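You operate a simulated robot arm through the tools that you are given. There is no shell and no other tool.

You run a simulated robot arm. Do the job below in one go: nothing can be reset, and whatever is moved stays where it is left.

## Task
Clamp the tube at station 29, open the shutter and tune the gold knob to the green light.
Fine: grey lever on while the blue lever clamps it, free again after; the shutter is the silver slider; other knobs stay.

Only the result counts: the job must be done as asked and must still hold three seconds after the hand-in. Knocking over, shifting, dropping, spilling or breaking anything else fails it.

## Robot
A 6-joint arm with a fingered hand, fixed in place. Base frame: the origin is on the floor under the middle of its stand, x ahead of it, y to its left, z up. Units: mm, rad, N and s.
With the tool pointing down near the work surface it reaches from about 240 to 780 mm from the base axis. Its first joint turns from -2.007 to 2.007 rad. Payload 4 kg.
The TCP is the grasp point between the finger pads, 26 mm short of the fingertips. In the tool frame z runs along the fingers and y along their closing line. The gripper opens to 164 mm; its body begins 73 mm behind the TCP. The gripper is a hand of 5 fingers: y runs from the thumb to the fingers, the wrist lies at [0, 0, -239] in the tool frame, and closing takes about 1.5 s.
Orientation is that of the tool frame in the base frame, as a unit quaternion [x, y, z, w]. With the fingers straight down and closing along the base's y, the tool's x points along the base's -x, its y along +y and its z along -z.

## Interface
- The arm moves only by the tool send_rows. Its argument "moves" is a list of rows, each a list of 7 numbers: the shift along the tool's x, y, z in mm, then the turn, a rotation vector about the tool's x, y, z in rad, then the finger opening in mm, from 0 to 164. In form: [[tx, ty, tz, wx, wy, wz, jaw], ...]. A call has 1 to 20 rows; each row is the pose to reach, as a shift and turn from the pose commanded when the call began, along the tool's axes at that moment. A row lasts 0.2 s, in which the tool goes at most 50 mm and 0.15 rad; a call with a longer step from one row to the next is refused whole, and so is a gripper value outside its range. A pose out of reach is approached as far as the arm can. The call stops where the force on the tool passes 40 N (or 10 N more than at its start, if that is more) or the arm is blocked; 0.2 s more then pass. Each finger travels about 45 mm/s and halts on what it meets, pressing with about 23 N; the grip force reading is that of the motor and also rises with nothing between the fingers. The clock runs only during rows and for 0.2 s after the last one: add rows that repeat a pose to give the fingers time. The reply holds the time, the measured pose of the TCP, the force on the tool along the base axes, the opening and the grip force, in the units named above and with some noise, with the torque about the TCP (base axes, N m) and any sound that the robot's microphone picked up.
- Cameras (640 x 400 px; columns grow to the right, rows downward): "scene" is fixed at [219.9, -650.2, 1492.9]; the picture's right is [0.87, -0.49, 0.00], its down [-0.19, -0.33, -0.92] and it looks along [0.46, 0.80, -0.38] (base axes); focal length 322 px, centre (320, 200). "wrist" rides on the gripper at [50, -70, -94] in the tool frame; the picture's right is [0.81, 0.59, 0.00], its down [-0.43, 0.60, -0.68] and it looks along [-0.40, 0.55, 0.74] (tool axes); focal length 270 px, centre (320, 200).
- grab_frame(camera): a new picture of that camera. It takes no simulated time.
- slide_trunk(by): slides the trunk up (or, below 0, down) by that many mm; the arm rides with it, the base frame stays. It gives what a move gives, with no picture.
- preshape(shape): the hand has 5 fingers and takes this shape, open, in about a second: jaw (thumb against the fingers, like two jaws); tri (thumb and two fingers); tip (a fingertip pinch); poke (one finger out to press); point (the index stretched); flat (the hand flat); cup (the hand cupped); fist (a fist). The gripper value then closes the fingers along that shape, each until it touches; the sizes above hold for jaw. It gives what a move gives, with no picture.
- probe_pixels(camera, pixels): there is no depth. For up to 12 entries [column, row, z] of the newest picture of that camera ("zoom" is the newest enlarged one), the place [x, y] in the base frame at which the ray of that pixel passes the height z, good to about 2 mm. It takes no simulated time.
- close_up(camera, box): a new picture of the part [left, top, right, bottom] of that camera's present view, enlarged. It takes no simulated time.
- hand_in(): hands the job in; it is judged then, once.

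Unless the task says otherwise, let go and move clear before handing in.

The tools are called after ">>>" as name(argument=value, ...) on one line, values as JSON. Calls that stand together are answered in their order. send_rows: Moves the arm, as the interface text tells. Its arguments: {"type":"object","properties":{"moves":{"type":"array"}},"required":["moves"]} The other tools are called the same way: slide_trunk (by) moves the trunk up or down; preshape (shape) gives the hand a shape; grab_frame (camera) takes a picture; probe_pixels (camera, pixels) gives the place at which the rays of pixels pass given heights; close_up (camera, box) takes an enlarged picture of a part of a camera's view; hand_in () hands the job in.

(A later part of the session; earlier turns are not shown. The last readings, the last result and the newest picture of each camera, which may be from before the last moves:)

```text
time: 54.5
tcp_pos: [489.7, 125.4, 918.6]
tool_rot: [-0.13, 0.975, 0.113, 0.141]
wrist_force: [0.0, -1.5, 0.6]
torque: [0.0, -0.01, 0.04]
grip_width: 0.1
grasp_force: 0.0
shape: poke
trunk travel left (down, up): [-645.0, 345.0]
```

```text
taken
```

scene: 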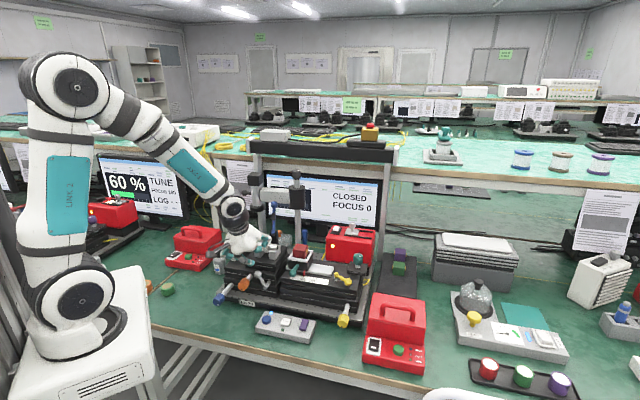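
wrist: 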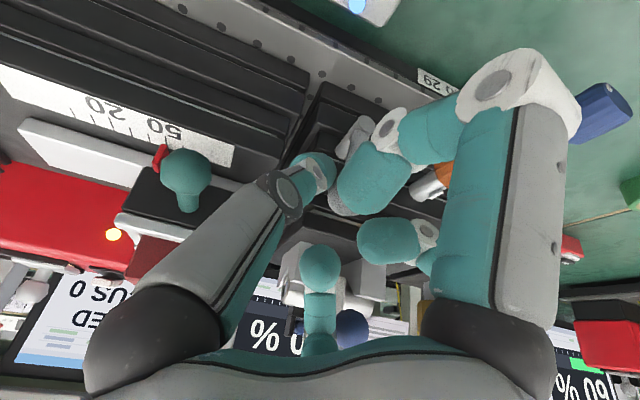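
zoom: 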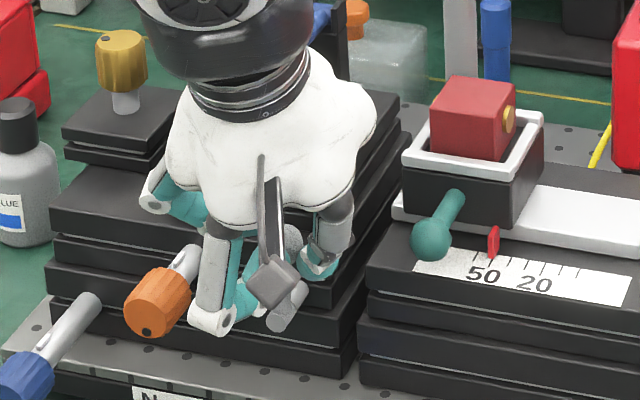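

The ball is now near vertical. I'll continue left while raising slightly, so the front digit keeps clear of the orange knob.

>>> send_rows(moves=[[1.9, 4.3, -1.2, 0, 0, 0, 164], [3.8, 8.6, -2.5, 0, 0, 0, 164], [5.8, 12.9, -3.7, 0, 0, 0, 164], [7.7, 17.1, -5, 0, 0, 0, 164], [9.6, 21.4, -6.2, 0, 0, 0, 164], [11.5, 25.7, -7.5, 0, 0, 0, 164]])

>>> close_up(camera="scene", box=[225, 230, 321, 302])

>>> grab_frame(camera="wrist")

```text
time: 56.0
tcp_pos: [470.0, 144.6, 930.2]
tool_rot: [-0.128, 0.975, 0.114, 0.143]
wrist_force: [2.2, -31.1, 23.3]
torque: [2.59, -0.43, -0.82]
grip_width: 0.0
grasp_force: 0.2
shape: poke
trunk travel left (down, up): [-645.0, 345.0]
```

```text
5.56 times, centred on (273, 266) of scene
```

zoom: 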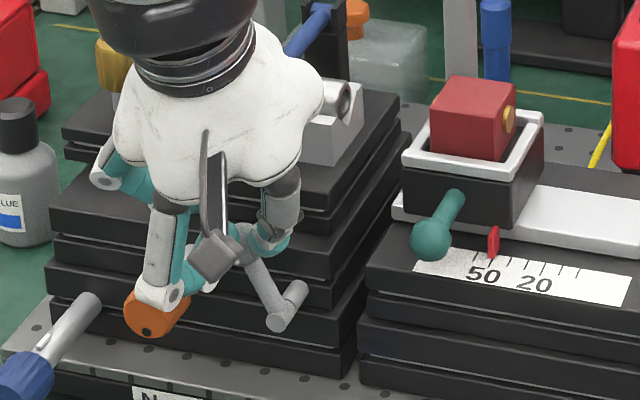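

```text
taken
```

wrist: 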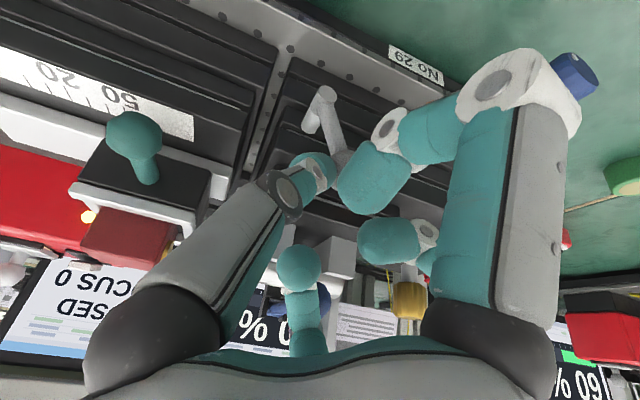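

A force of 39 N with a 2.6 N·m torque means another digit is pressing on something, most likely the blue ball near (210, 485, 975). I'll back off along the same path straight away.

>>> send_rows(moves=[[-3, -6.5, 1.5, 0, 0, 0, 164], [-6, -13, 2.5, 0, 0, 0, 164], [-9, -19, 2.5, 0, 0, 0, 164], [-9, -19, 2.5, 0, 0, 0, 164]])

>>> close_up(camera="scene", box=[225, 220, 321, 302])

>>> grab_frame(camera="wrist")

```text
time: 57.0
tcp_pos: [484.4, 130.6, 925.2]
tool_rot: [-0.129, 0.975, 0.113, 0.14]
wrist_force: [-0.5, 0.5, 0.8]
torque: [0.0, 0.03, -0.03]
grip_width: 0.0
grasp_force: 0.0
shape: poke
trunk travel left (down, up): [-645.0, 345.0]
```

```text
4.88 times, centred on (273, 261) of scene
```

zoom: 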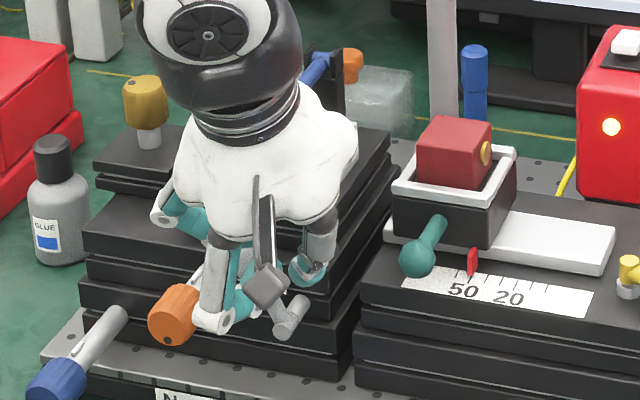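

```text
taken
```

wrist: 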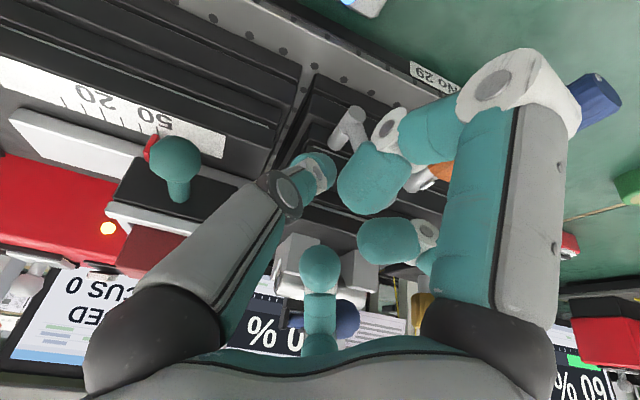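

The contact is released. I'll lift up and forward to inspect the blue and grey levers.

>>> send_rows(moves=[[10, -10, -12, 0, 0, 0, 164], [20, -20, -24, 0, 0, 0, 164], [15, -25, -70, 0, 0, 0, 164], [9, -27, -115, 0, 0, 0, 164], [9, -27, -115, 0, 0, 0, 164]])

>>> close_up(camera="scene", box=[225, 220, 305, 290])

>>> grab_frame(camera="wrist")

>>> close_up(camera="scene", box=[245, 225, 295, 265])

```text
time: 58.1
tcp_pos: [456.9, 77.3, 1026.2]
tool_rot: [-0.13, 0.975, 0.113, 0.141]
wrist_force: [0.2, -0.3, -0.2]
torque: [0.05, -0.01, 0.01]
grip_width: 0.0
grasp_force: 0.0
shape: poke
trunk travel left (down, up): [-645.0, 345.0]
```

```text
5.71 times, centred on (265, 255) of scene
```

zoom: 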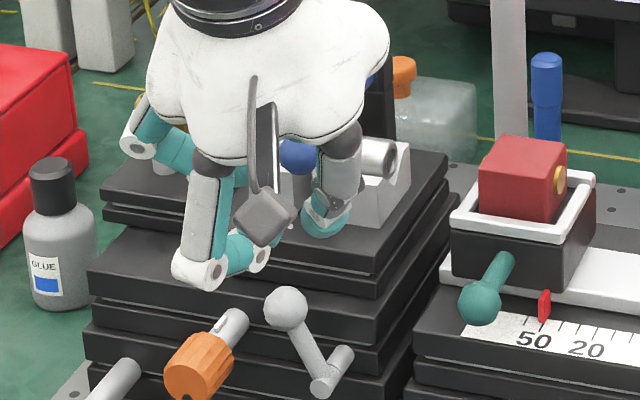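

```text
taken
```

wrist: 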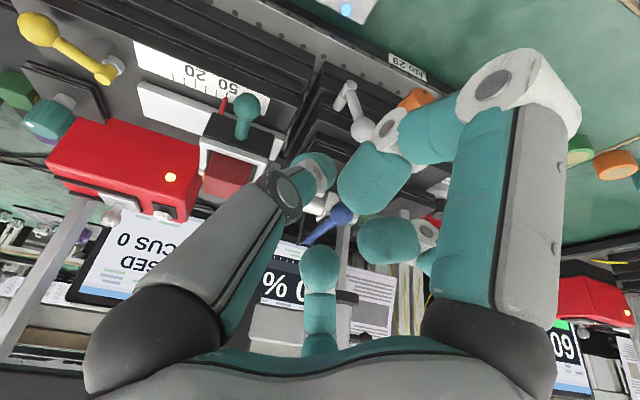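

```text
10.00 times, centred on (270, 245) of scene
```

zoom: 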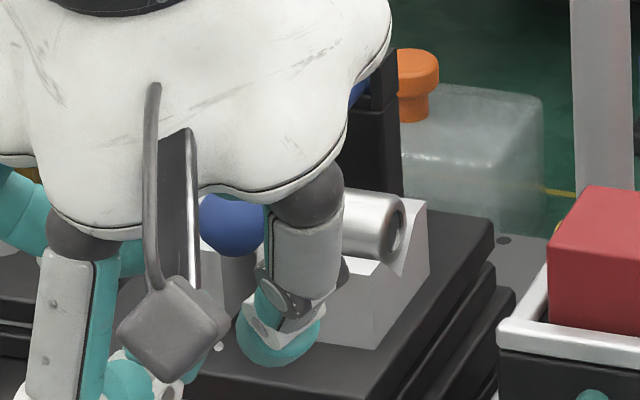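

The grey lever is nearly back at its starting position (ball at S(259, 274) versus (257.8, 274.4) at the start), and the blue ball hasn't moved. I'll rotate the hand back by +60° to keep the other digits away from the blue ball, then compare exact views.

>>> send_rows(moves=[[0, 0, 0, 0, 0, 0.131, 164], [0, 0, 0, 0, 0, 0.262, 164], [0, 0, 0, 0, 0, 0.393, 164], [0, 0, 0, 0, 0, 0.524, 164], [0, 0, 0, 0, 0, 0.654, 164], [0, 0, 0, 0, 0, 0.785, 164], [0, 0, 0, 0, 0, 0.916, 164], [0, 0, 0, 0, 0, 1.047, 164], [0, 0, 0, 0, 0, 1.047, 164]])

>>> close_up(camera="scene", box=[225, 240, 289, 300])

>>> grab_frame(camera="wrist")

>>> close_up(camera="scene", box=[225, 200, 305, 270])

```text
time: 60.1
tcp_pos: [455.7, 72.8, 1024.1]
tool_rot: [0.376, 0.909, 0.168, 0.065]
wrist_force: [-0.3, 0.9, 0.1]
torque: [0.02, 0.0, 0.03]
grip_width: 0.1
grasp_force: 0.1
shape: poke
trunk travel left (down, up): [-645.0, 345.0]
```

```text
6.67 times, centred on (257, 270) of scene
```

zoom: 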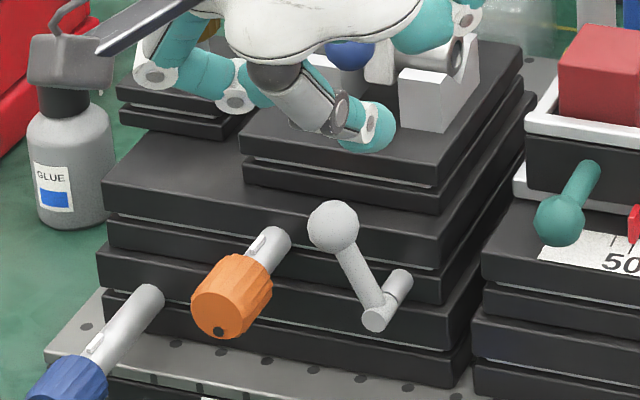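

```text
taken
```

wrist: 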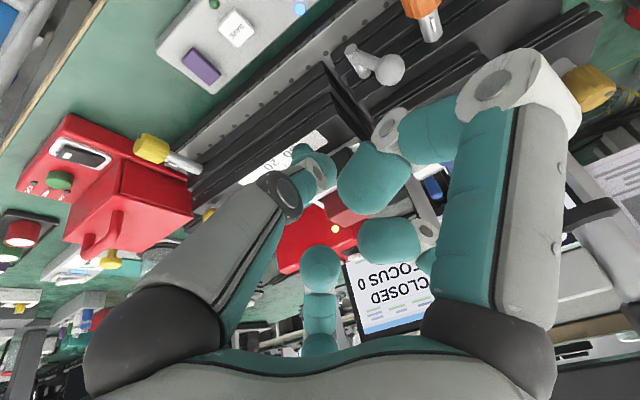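

```text
5.71 times, centred on (265, 235) of scene
```

zoom: 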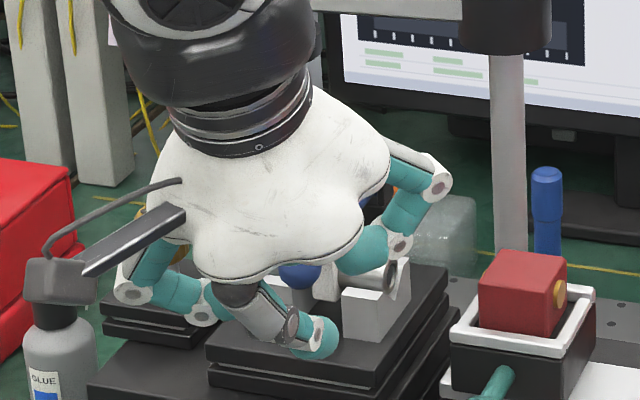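

Compared with the original view the grey ball is about 8 px short of its start ((333, 226) versus (325, 230)). I'll come down on its right side in this orientation and nudge it the rest of the way to its stop.

>>> send_rows(moves=[[13.5, 18.7, 28.5, 0, 0, 0, 164], [27, 37.3, 56.9, 0, 0, 0, 164], [27, 34.8, 77.7, 0, 0, 0, 164], [27, 32.2, 98.5, 0, 0, 0, 164], [27, 29.7, 119.3, 0, 0, 0, 164], [27, 29.7, 119.3, 0, 0, 0, 164]])

>>> close_up(camera="scene", box=[225, 240, 289, 300])

>>> grab_frame(camera="wrist")

```text
time: 61.5
tcp_pos: [480.1, 143.3, 924.5]
tool_rot: [0.375, 0.91, 0.168, 0.065]
wrist_force: [-19.6, -6.9, 5.1]
torque: [0.58, -0.91, 1.11]
grip_width: 0.4
grasp_force: 0.1
shape: poke
trunk travel left (down, up): [-645.0, 345.0]
```

```text
6.67 times, centred on (257, 270) of scene
```

zoom: 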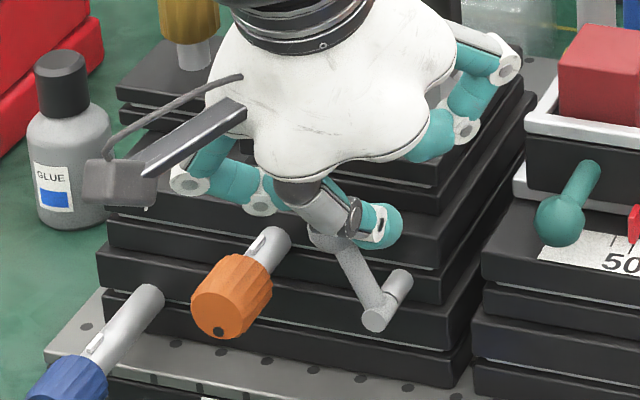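

```text
taken
```

wrist: 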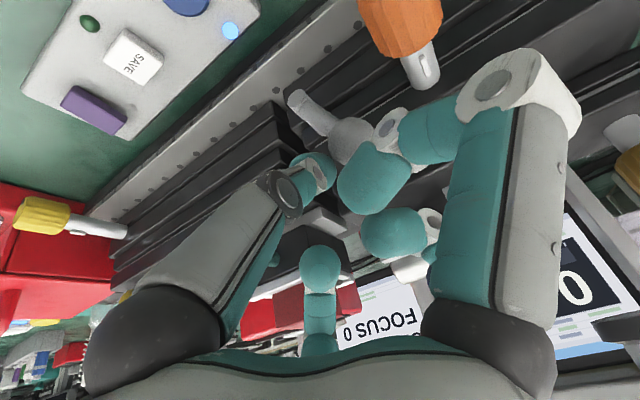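

The force rose again because another knuckle reached the blue ball, so I'm backing off forward and up right now. Then I'll choose a yaw where no digit is near it.

>>> send_rows(moves=[[-2, -9.4, -3.5, 0, 0, 0, 164], [-4, -23.4, -8.9, 0, 0, 0, 164], [-4, -37, -14, 0, 0, 0, 164], [-4, -30, -60, 0, 0, 0, 164], [-4, -25, -105, 0, 0, 0, 164], [-4, -25, -105, 0, 0, 0, 164]])

>>> close_up(camera="scene", box=[225, 220, 305, 290])

>>> grab_frame(camera="wrist")

```text
time: 63.0
tcp_pos: [445.5, 97.3, 1013.0]
tool_rot: [0.375, 0.909, 0.169, 0.066]
wrist_force: [-0.2, -0.1, -0.3]
torque: [0.02, 0.03, 0.03]
grip_width: 0.1
grasp_force: 0.0
shape: poke
trunk travel left (down, up): [-645.0, 345.0]
```

```text
5.71 times, centred on (265, 255) of scene
```

zoom: 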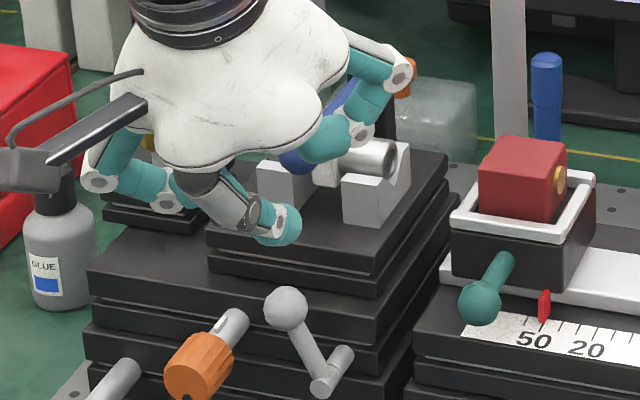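

```text
taken
```

wrist: 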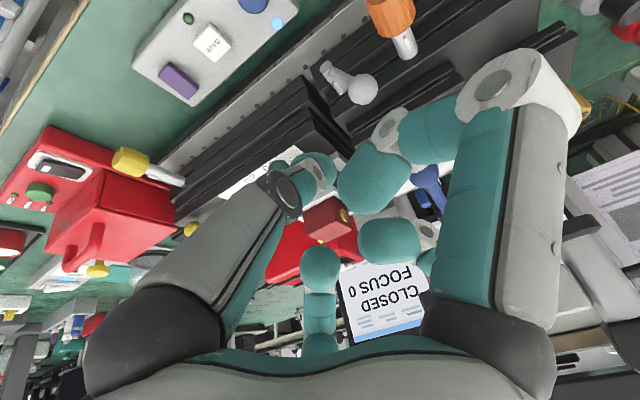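

Both levers are where they were. I'll rotate the hand +45° (so tool y points along base +X), which keeps every digit clear of the blue ball, and approach the grey ball's right side again.

>>> send_rows(moves=[[0, 0, 0, 0, 0, 0.131, 164], [0, 0, 0, 0, 0, 0.262, 164], [0, 0, 0, 0, 0, 0.393, 164], [0, 0, 0, 0, 0, 0.524, 164], [0, 0, 0, 0, 0, 0.654, 164], [0, 0, 0, 0, 0, 0.785, 164], [0, 0, 0, 0, 0, 0.785, 164]])

>>> close_up(camera="scene", box=[225, 210, 305, 290])

>>> grab_frame(camera="wrist")

```text
time: 64.5
tcp_pos: [445.8, 97.9, 1013.9]
tool_rot: [0.695, 0.696, 0.181, -0.004]
wrist_force: [0.3, -0.3, -0.6]
torque: [-0.01, 0.01, 0.0]
grip_width: 0.0
grasp_force: 0.1
shape: poke
trunk travel left (down, up): [-645.0, 345.0]
```

```text
5.00 times, centred on (265, 250) of scene
```

zoom: 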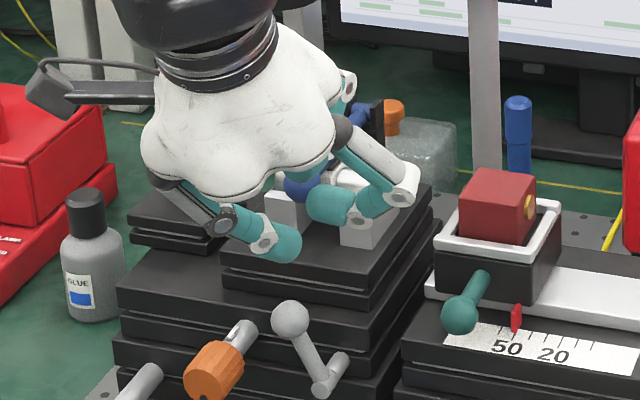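

```text
taken
```

wrist: 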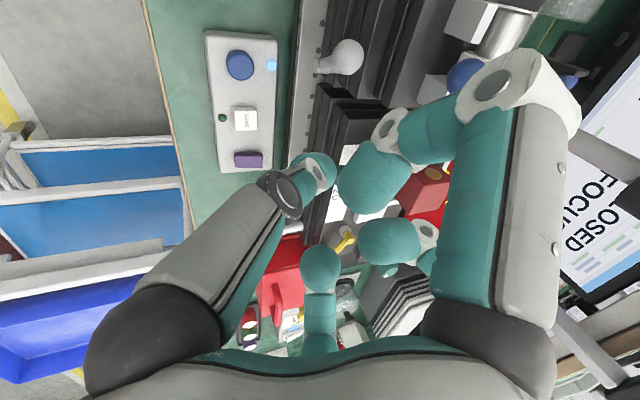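

The view confirms the digit layout I predicted. I'll move to the right side of the grey ball in this yaw (digits about 20 mm from the blue ball), checking the force.

>>> send_rows(moves=[[8.4, 11.5, 20.9, 0, 0, 0, 164], [16.7, 22.9, 41.7, 0, 0, 0, 164], [15.3, 21.7, 60.6, 0, 0, 0, 164], [13.9, 20.4, 79.5, 0, 0, 0, 164], [13.9, 20.4, 79.5, 0, 0, 0, 164]])

>>> close_up(camera="scene", box=[225, 220, 305, 290])

>>> grab_frame(camera="wrist")

```text
time: 65.8
tcp_pos: [486.9, 128.1, 946.4]
tool_rot: [0.695, 0.696, 0.18, -0.003]
wrist_force: [0.4, -0.7, 0.4]
torque: [-0.02, 0.0, -0.03]
grip_width: 0.0
grasp_force: 0.0
shape: poke
trunk travel left (down, up): [-645.0, 345.0]
```

```text
5.71 times, centred on (265, 255) of scene
```

zoom: 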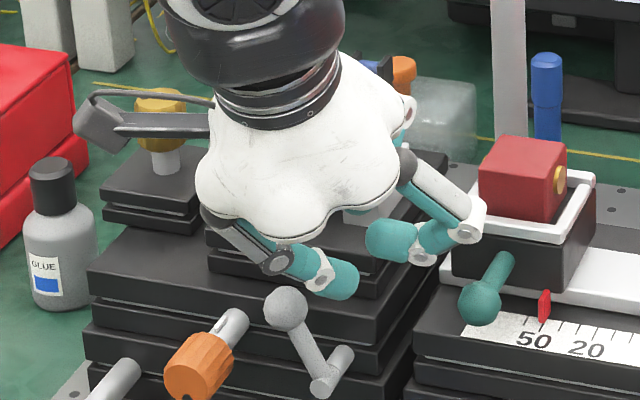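

```text
taken
```

wrist: 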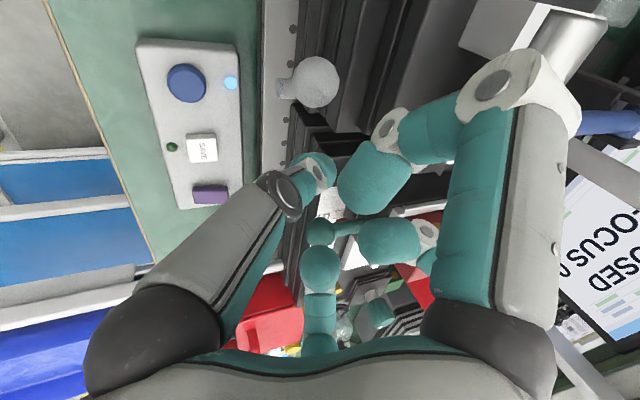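

No contact yet; the fingertip is at zoom (340, 280) and the ball at (287, 307). I'll lower the last bit and push the ball left toward its stop in 3 mm steps.

>>> send_rows(moves=[[1.5, -2.3, 8.6, 0, 0, 0, 164], [3.1, -4.7, 17.2, 0, 0, 0, 164], [5.2, -6.8, 17.2, 0, 0, 0, 164], [7.3, -8.9, 17.2, 0, 0, 0, 164], [9.5, -11.1, 17.2, 0, 0, 0, 164], [11.6, -13.2, 17.2, 0, 0, 0, 164]])

>>> close_up(camera="scene", box=[225, 240, 289, 300])

```text
time: 67.2
tcp_pos: [476.8, 145.6, 929.8]
tool_rot: [0.694, 0.697, 0.181, -0.004]
wrist_force: [0.3, -0.1, -0.2]
torque: [-0.04, 0.01, -0.02]
grip_width: 0.0
grasp_force: 0.1
shape: poke
trunk travel left (down, up): [-645.0, 345.0]
```

```text
6.67 times, centred on (257, 270) of scene
```

zoom: 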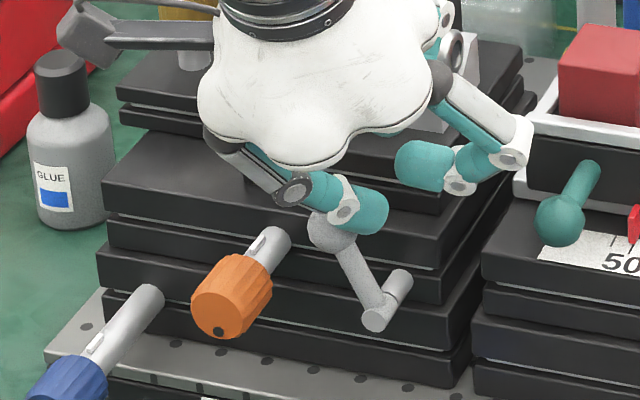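

The tip is still about 1–3 mm from the ball. I'll continue left with a slight lowering.

>>> send_rows(moves=[[1.9, -2.3, 0.8, 0, 0, 0, 164], [3.8, -4.6, 1.6, 0, 0, 0, 164], [5.7, -6.9, 2.4, 0, 0, 0, 164], [7.6, -9.2, 3.2, 0, 0, 0, 164]])

>>> close_up(camera="scene", box=[225, 240, 289, 300])

```text
time: 68.2
tcp_pos: [469.3, 152.4, 928.9]
tool_rot: [0.695, 0.696, 0.183, -0.003]
wrist_force: [8.4, -4.5, 8.0]
torque: [-0.01, -0.14, -0.08]
grip_width: 0.0
grasp_force: 0.1
shape: poke
trunk travel left (down, up): [-645.0, 345.0]
```

```text
6.67 times, centred on (257, 270) of scene
```

zoom: 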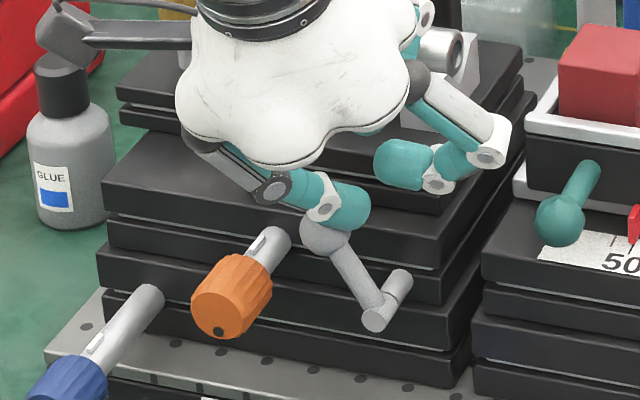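

The ball is now at (322, 232), back at its original spot and against its stop (12 N), so the grey lever is free again. I'll back off to the right and lift away to the front.

>>> send_rows(moves=[[-4.2, 4.2, 0, 0, 0, 0, 164], [-4.2, 4.2, -10, 0, 0, 0, 164], [2, 10, -35, 0, 0, 0, 164], [10, 18, -75, 0, 0, 0, 164], [-5, 3, -120, 0, 0, 0, 164], [-5, 3, -120, 0, 0, 0, 164]])

>>> close_up(camera="scene", box=[225, 220, 305, 300])

>>> grab_frame(camera="wrist")

```text
time: 69.5
tcp_pos: [439.6, 119.0, 1041.2]
tool_rot: [0.695, 0.696, 0.18, -0.003]
wrist_force: [0.2, 0.2, -0.5]
torque: [0.01, -0.01, -0.03]
grip_width: 0.0
grasp_force: 0.1
shape: poke
trunk travel left (down, up): [-645.0, 345.0]
```

```text
5.00 times, centred on (265, 260) of scene
```

zoom: 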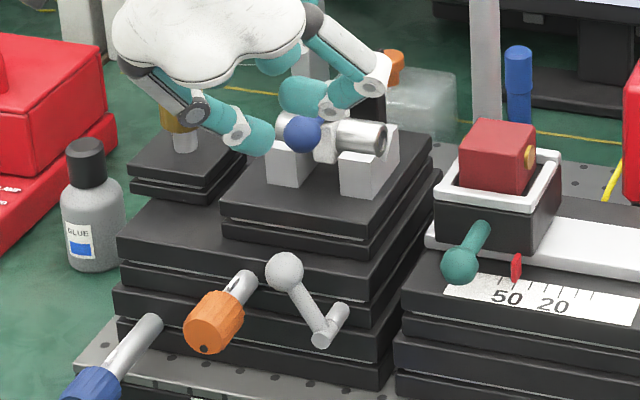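

```text
taken
```

wrist: 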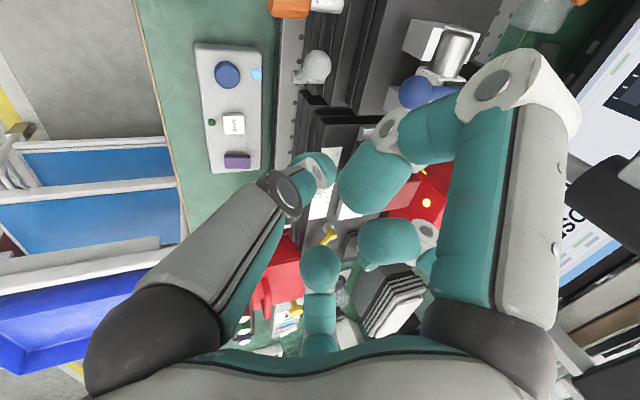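

Grey lever is back at S(258, 274.4), exactly its starting pixel, and the blue ball is unchanged at (261.6, 246.6). Next is the silver slider on the red box (u≈456, v≈701): I'll re-orient the hand radially outward with a 35° tilt in free space on the way.

>>> send_rows(moves=[[-8, 28, -13, -0.082, -0.041, -0.0665, 164], [-16, 56.6, -26.4, -0.164, -0.082, -0.133, 164], [-24, 85, -39.5, -0.246, -0.123, -0.2, 164], [-32.3, 113.2, -52.7, -0.328, -0.164, -0.266, 164], [-32.3, 113.2, -52.7, -0.328, -0.164, -0.266, 164]])

>>> grab_frame(camera="wrist")

>>> grab_frame(camera="scene")

```text
time: 70.8
tcp_pos: [540.1, 72.6, 1108.9]
tool_rot: [0.6, 0.742, 0.233, 0.19]
wrist_force: [-0.7, -0.3, -0.4]
torque: [0.0, -0.03, -0.03]
grip_width: 0.1
grasp_force: 0.0
shape: poke
trunk travel left (down, up): [-645.0, 345.0]
```

```text
taken
```

wrist: 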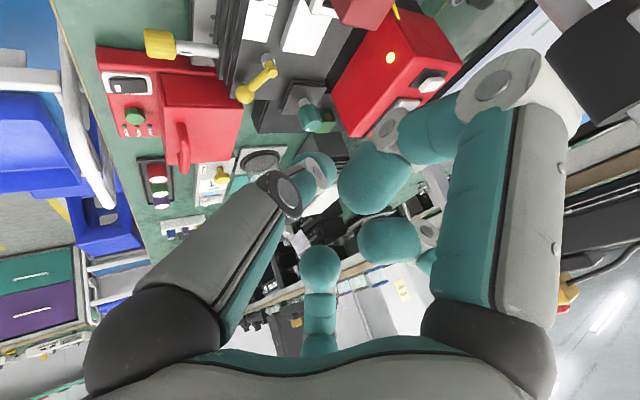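

```text
taken
```

scene: 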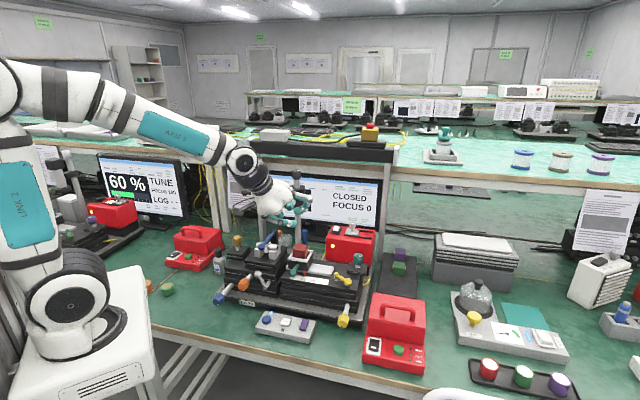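

The orientation is as planned. I'll now travel to a waypoint above and left of the slider knob, passing well right of the stand.

>>> send_rows(moves=[[10.2, 32.2, 30.9, 0, 0, 0, 164], [20.5, 64.3, 61.8, 0, 0, 0, 164], [30.7, 96.5, 92.7, 0, 0, 0, 164], [40.9, 128.7, 123.7, 0, 0, 0, 164], [51.2, 160.8, 154.6, 0, 0, 0, 164], [61.4, 193, 185.5, 0, 0, 0, 164], [61.4, 193, 185.5, 0, 0, 0, 164]])

>>> grab_frame(camera="wrist")

>>> close_up(camera="scene", box=[290, 170, 390, 270])

```text
time: 72.3
tcp_pos: [784.5, 191.3, 1066.3]
tool_rot: [0.6, 0.741, 0.233, 0.19]
wrist_force: [0.3, -0.3, -0.2]
torque: [0.02, 0.02, 0.01]
grip_width: 0.0
grasp_force: 0.1
shape: poke
trunk travel left (down, up): [-645.0, 345.0]
```

```text
taken
```

wrist: 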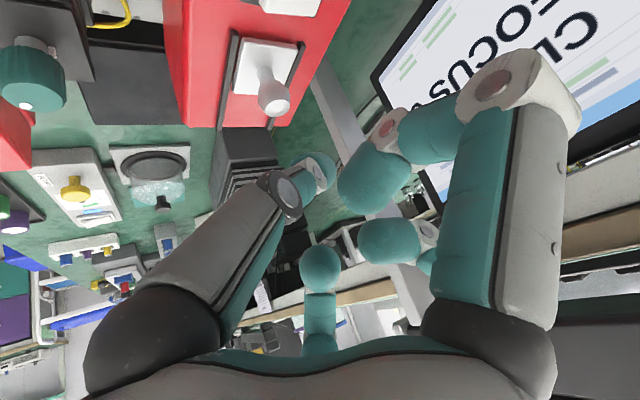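

```text
4.00 times, centred on (340, 220) of scene
```

zoom: 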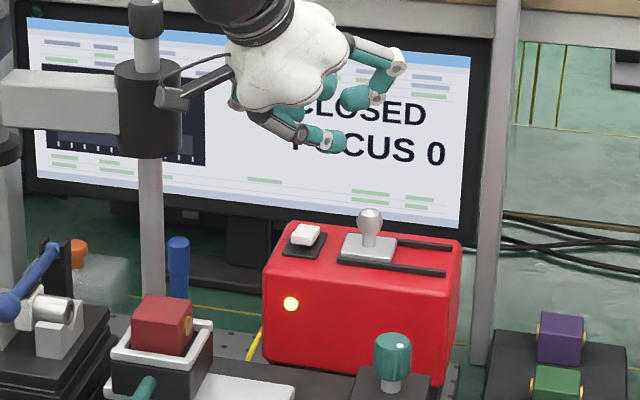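

Triangulation puts the slider knob at (818.5, 174, 975), i.e. u=455.7, v=701.8, with the white rocker to its left at u≈404, which I must avoid. I'll descend to just left of the knob, staying above the rocker.

>>> send_rows(moves=[[0.2, -9.5, 20.1, 0, 0, 0, 164], [0.5, -18.9, 40.3, 0, 0, 0, 164], [0.7, -28.4, 60.4, 0, 0, 0, 164], [0.7, -28.4, 60.4, 0, 0, 0, 164]])

>>> grab_frame(camera="wrist")

>>> close_up(camera="scene", box=[310, 200, 380, 250])

```text
time: 73.3
tcp_pos: [797.3, 190.9, 1001.1]
tool_rot: [0.601, 0.741, 0.232, 0.19]
wrist_force: [-0.2, -0.2, 0.7]
torque: [-0.01, -0.02, -0.01]
grip_width: 0.1
grasp_force: 0.1
shape: poke
trunk travel left (down, up): [-645.0, 345.0]
```

```text
taken
```

wrist: 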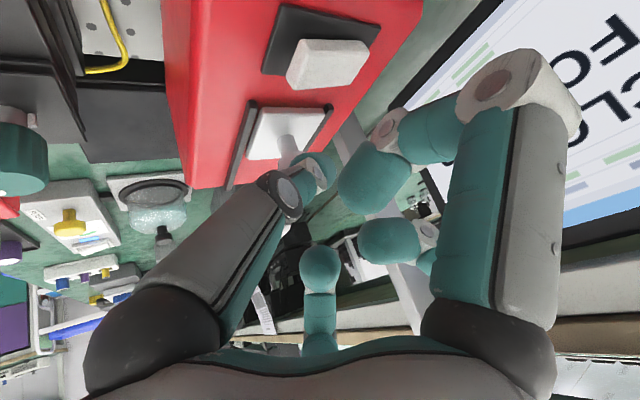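

```text
8.00 times, centred on (345, 225) of scene
```

zoom: 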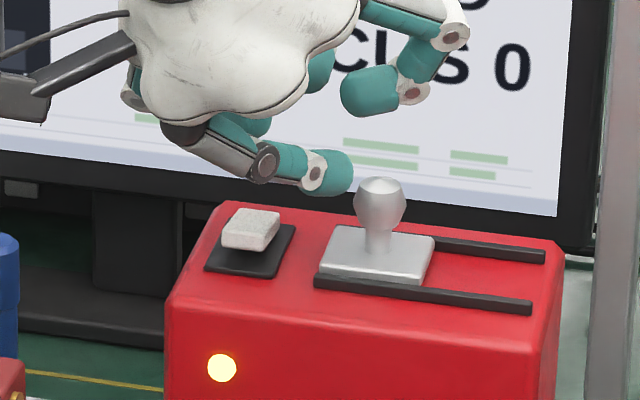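

The fingertip (zoom (335, 172)) is just left of the knob (380, 200). I'll lower 4 mm and push right along the rails in small steps.

>>> send_rows(moves=[[0, -2.3, 3.3, 0, 0, 0, 164], [-3.4, -0.5, 4.6, 0, 0, 0, 164], [-6.7, 1.3, 5.8, 0, 0, 0, 164], [-10.1, 3.1, 7.1, 0, 0, 0, 164], [-13.5, 4.8, 8.3, 0, 0, 0, 164], [-16.8, 6.6, 9.6, 0, 0, 0, 164]])

>>> close_up(camera="scene", box=[310, 200, 380, 250])

```text
time: 74.8
tcp_pos: [811.0, 172.1, 997.7]
tool_rot: [0.601, 0.74, 0.233, 0.19]
wrist_force: [0.0, -0.9, 0.3]
torque: [-0.01, -0.02, 0.01]
grip_width: 0.2
grasp_force: 0.0
shape: poke
trunk travel left (down, up): [-645.0, 345.0]
```

```text
8.00 times, centred on (345, 225) of scene
```

zoom: 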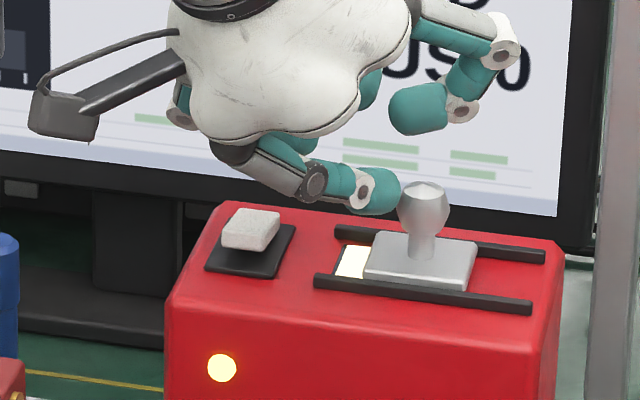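

The slider is moving and uncovering a lit opening at zoom (352, 260). I'll keep pushing right toward the end of the rails.

>>> send_rows(moves=[[-3.4, 1.8, 1.3, 0, 0, 0, 164], [-6.7, 3.6, 2.5, 0, 0, 0, 164], [-10.1, 5.4, 3.8, 0, 0, 0, 164], [-13.5, 7.1, 5, 0, 0, 0, 164], [-16.8, 8.9, 6.3, 0, 0, 0, 164], [-20.2, 10.7, 7.5, 0, 0, 0, 164], [-23.5, 12.5, 8.8, 0, 0, 0, 164], [-26.9, 14.3, 10, 0, 0, 0, 164], [-30.3, 16.1, 11.3, 0, 0, 0, 164], [-33.6, 17.8, 12.6, 0, 0, 0, 164]])

>>> close_up(camera="scene", box=[310, 200, 380, 250])

>>> close_up(camera="scene", box=[250, 170, 394, 260])

```text
time: 76.9
tcp_pos: [833.5, 149.8, 997.8]
tool_rot: [0.601, 0.742, 0.231, 0.188]
wrist_force: [-28.4, 14.0, 7.4]
torque: [0.72, 0.98, 0.39]
grip_width: 0.0
grasp_force: 0.1
shape: poke
trunk travel left (down, up): [-645.0, 345.0]
stopped in row 10: the force on the tool passed its limit at 43 N (the readings are from after the stop); the commanded pose is now the measured one
```

```text
8.00 times, centred on (345, 225) of scene
```

zoom: 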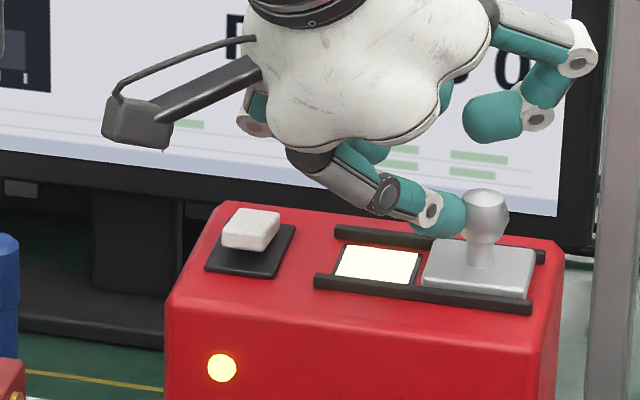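

```text
4.44 times, centred on (322, 215) of scene
```

zoom: 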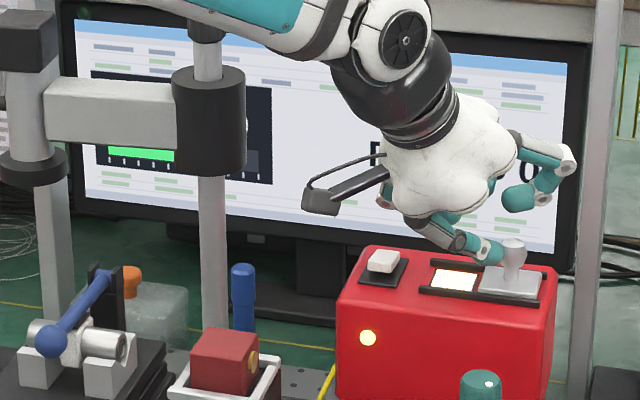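

The slider hit its end stop, the opening is fully uncovered and the monitor shows a green bar, so the shutter is open. I'll back off, lift and retreat to the front.

>>> send_rows(moves=[[6.7, -3.6, -2.5, 0, 0, 0, 164], [8, 16, -25, 0, 0, 0, 164], [8, 38, -59, 0, 0, 0, 164], [5, 3, -90, 0, 0, 0, 164], [2, -29, -119, 0, 0, 0, 164], [-1, -61, -148, 0, 0, 0, 164], [-4, -93, -177, 0, 0, 0, 164], [-7, -125, -206, 0, 0, 0, 164], [-10, -157, -235, 0, 0, 0, 164], [-12, -183, -263, 0, 0, 0, 164], [-12, -183, -263, 0, 0, 0, 164]])

>>> grab_frame(camera="scene")

>>> close_up(camera="scene", box=[250, 165, 394, 255])

>>> close_up(camera="scene", box=[240, 290, 336, 350])

```text
time: 79.3
tcp_pos: [548.2, 73.4, 1105.3]
tool_rot: [0.6, 0.742, 0.233, 0.188]
wrist_force: [-0.6, -0.7, -0.1]
torque: [0.0, 0.03, -0.02]
grip_width: 0.0
grasp_force: 0.0
shape: poke
trunk travel left (down, up): [-645.0, 345.0]
```

```text
taken
```

scene: 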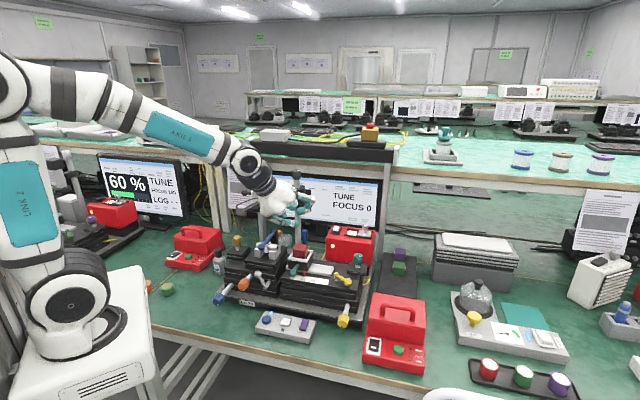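

```text
4.44 times, centred on (322, 210) of scene
```

zoom: 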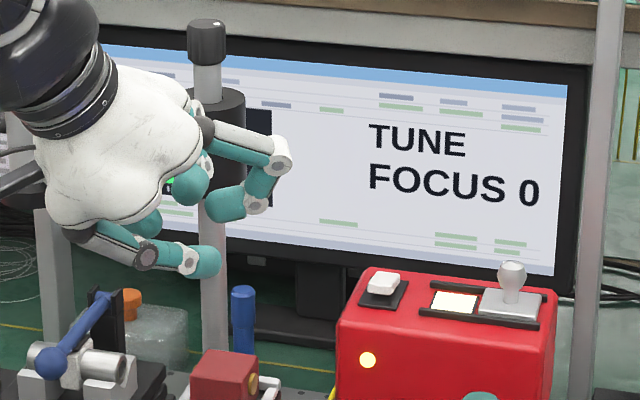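

```text
6.67 times, centred on (288, 320) of scene
```

zoom: 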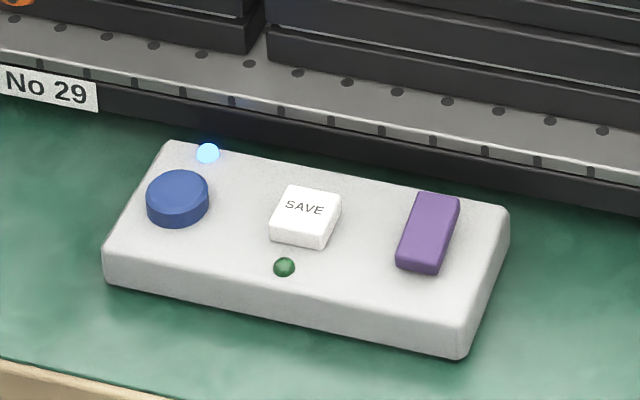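

The monitor now reads "TUNE / FOCUS 0", so the clamp and shutter are accepted; the green LED at (284, 267) is still dark. For twisting the gold knob I'll try the "tri" shape and check its geometry here in free space.

>>> preshape(shape="tri")

>>> grab_frame(camera="wrist")

>>> close_up(camera="scene", box=[240, 150, 340, 250])

```text
time: 80.2
tcp_pos: [547.4, 73.4, 1106.5]
tool_rot: [0.601, 0.741, 0.234, 0.188]
wrist_force: [-0.3, -0.2, -0.2]
torque: [-0.02, -0.03, 0.03]
grip_width: 163.8
grasp_force: 0.1
shape: tri
trunk travel left (down, up): [-645.0, 345.0]
```

```text
taken
```

wrist: 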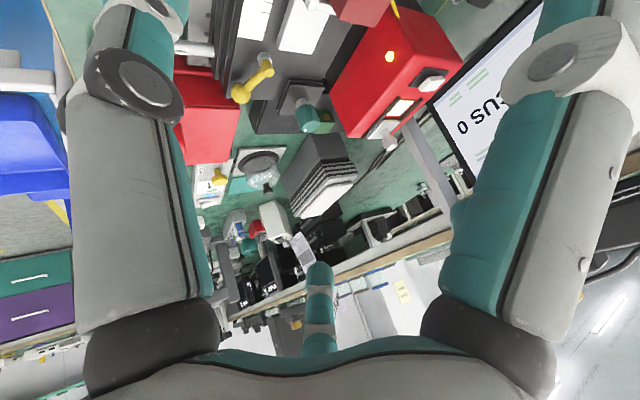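

```text
4.00 times, centred on (290, 200) of scene
```

zoom: 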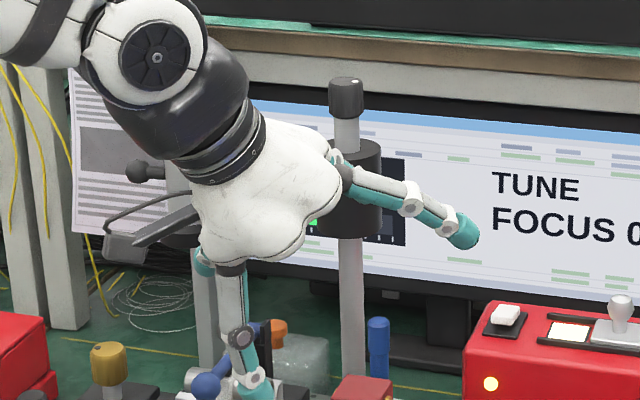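

>>> send_rows(moves=[[0, 0, 0, 0, 0, 0, 30], [0, 0, 0, 0, 0, 0, 30], [0, 0, 0, 0, 0, 0, 30], [0, 0, 0, 0, 0, 0, 30], [0, 0, 0, 0, 0, 0, 30], [0, 0, 0, 0, 0, 0, 30], [0, 0, 0, 0, 0, 0, 30], [0, 0, 0, 0, 0, 0, 30], [0, 0, 0, 0, 0, 0, 30]])

>>> grab_frame(camera="wrist")

>>> close_up(camera="scene", box=[240, 150, 340, 250])

```text
time: 82.2
tcp_pos: [547.6, 73.3, 1107.4]
tool_rot: [0.601, 0.741, 0.234, 0.188]
wrist_force: [0.3, 1.0, -0.7]
torque: [0.02, -0.01, -0.01]
grip_width: 30.2
grasp_force: 0.1
shape: tri
trunk travel left (down, up): [-645.0, 345.0]
```

```text
taken
```

wrist: 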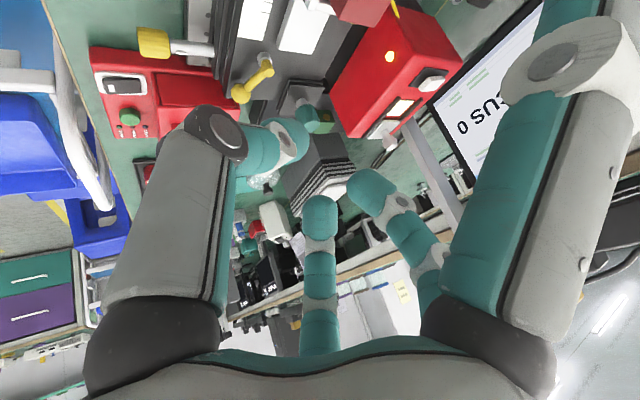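

```text
4.00 times, centred on (290, 200) of scene
```

zoom: 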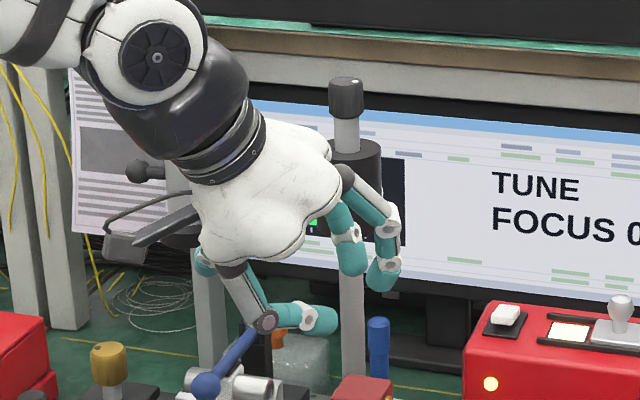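

"tri" also leaves one digit splayed. I'll check how the "jaw" shape closes.

>>> preshape(shape="jaw")

>>> send_rows(moves=[[0, 0, 0, 0, 0, 0, 30], [0, 0, 0, 0, 0, 0, 30], [0, 0, 0, 0, 0, 0, 30], [0, 0, 0, 0, 0, 0, 30], [0, 0, 0, 0, 0, 0, 30], [0, 0, 0, 0, 0, 0, 30], [0, 0, 0, 0, 0, 0, 30], [0, 0, 0, 0, 0, 0, 30], [0, 0, 0, 0, 0, 0, 30]])

>>> grab_frame(camera="wrist")

>>> close_up(camera="scene", box=[240, 150, 340, 250])

```text
time: 83.1
tcp_pos: [548.5, 71.9, 1106.7]
tool_rot: [0.601, 0.741, 0.233, 0.188]
wrist_force: [-0.7, 1.4, -0.4]
torque: [-0.04, 0.0, 0.01]
grip_width: 164.0
grasp_force: 0.1
shape: jaw
trunk travel left (down, up): [-645.0, 345.0]
```

```text
time: 85.1
tcp_pos: [549.2, 73.2, 1106.7]
tool_rot: [0.6, 0.741, 0.233, 0.188]
wrist_force: [0.0, -0.4, 0.3]
torque: [0.02, 0.0, -0.04]
grip_width: 30.1
grasp_force: 0.0
shape: jaw
trunk travel left (down, up): [-645.0, 345.0]
```

```text
taken
```

wrist: 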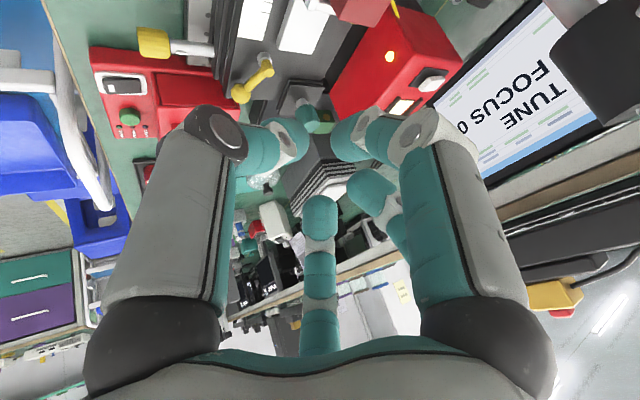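

```text
4.00 times, centred on (290, 200) of scene
```

zoom: 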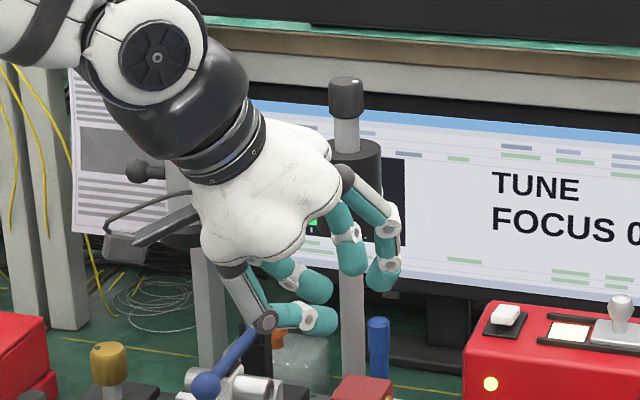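

In jaw shape the four visible digits close evenly around the tool axis, a good centred grasp for a knob. I'll turn the hand straight down with tool y along base +Y and move over toward the gold knob.

>>> send_rows(moves=[[18.5, -6.1, -4.7, 0.0465, 0.0378, -0.1195, 60], [37, -12.3, -9.3, 0.093, 0.0756, -0.239, 60], [55.6, -18.4, -14, 0.1394, 0.1135, -0.3586, 60], [74.1, -24.5, -18.7, 0.186, 0.1513, -0.478, 60], [92.6, -30.7, -23.3, 0.232, 0.189, -0.598, 60], [111.2, -36.8, -28, 0.279, 0.227, -0.717, 60], [129.7, -43, -32.6, 0.325, 0.265, -0.837, 60], [148.2, -49.1, -37.3, 0.372, 0.3025, -0.956, 60], [166.7, -55.2, -42, 0.418, 0.34, -1.076, 60], [185.3, -61.4, -46.6, 0.4645, 0.378, -1.195, 60], [203.8, -67.5, -51.3, 0.511, 0.416, -1.315, 60], [203.8, -67.5, -51.3, 0.511, 0.416, -1.315, 60]])

>>> grab_frame(camera="wrist")

>>> close_up(camera="scene", box=[200, 160, 300, 270])

```text
time: 87.7
tcp_pos: [421.6, 254.2, 1113.1]
tool_rot: [0.001, 1.0, 0.002, -0.001]
wrist_force: [-0.7, 0.5, -1.2]
torque: [0.0, 0.02, -0.01]
grip_width: 59.8
grasp_force: 0.1
shape: jaw
trunk travel left (down, up): [-645.0, 345.0]
```

```text
taken
```

wrist: 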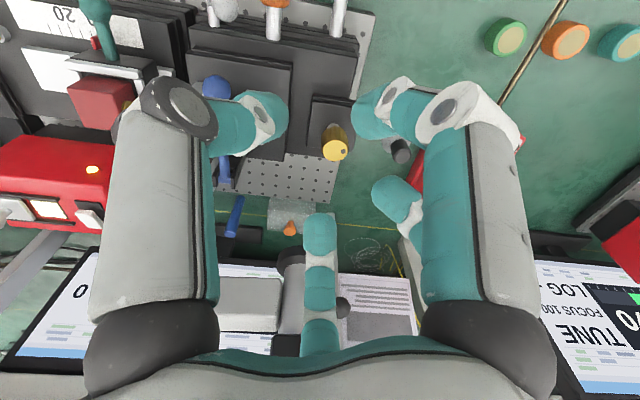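

```text
3.64 times, centred on (250, 215) of scene
```

zoom: 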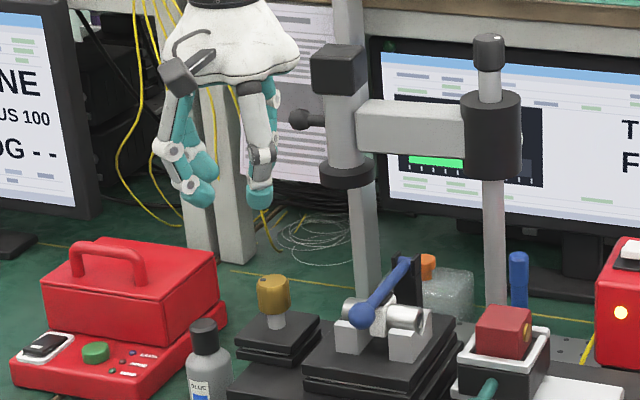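

The hand points straight down, and the gold knob is at wrist (337, 143) with a dark index dot on its top. I'll enlarge both views to fix its axis and height.

>>> close_up(camera="wrist", box=[290, 80, 410, 180])

>>> close_up(camera="scene", box=[215, 220, 265, 270])

```text
4.00 times, centred on (350, 130) of wrist
```

zoom: 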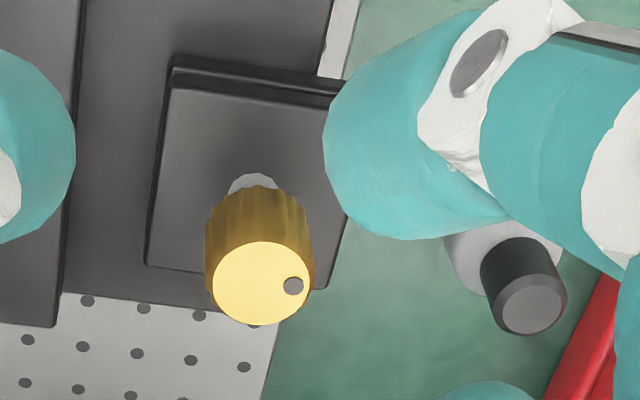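

```text
8.00 times, centred on (240, 245) of scene
```

zoom: 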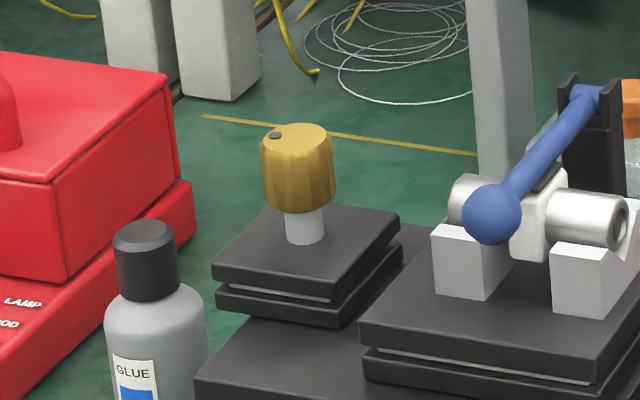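

>>> probe_pixels(camera="wrist", pixels=[[335, 150.75, 940], [335, 150.75, 970]])

>>> probe_pixels(camera="scene", pixels=[[237.25, 237, 940], [237.25, 237, 970], [238.1, 250, 900], [238.1, 250, 930], [237.5, 246, 930], [237.5, 246, 940]])

```text
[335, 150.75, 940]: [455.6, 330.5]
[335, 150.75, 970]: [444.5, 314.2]
```

```text
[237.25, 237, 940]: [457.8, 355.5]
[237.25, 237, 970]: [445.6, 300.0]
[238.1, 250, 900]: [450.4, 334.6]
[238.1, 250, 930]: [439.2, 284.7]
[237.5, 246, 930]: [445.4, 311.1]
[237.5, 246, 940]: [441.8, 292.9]
```

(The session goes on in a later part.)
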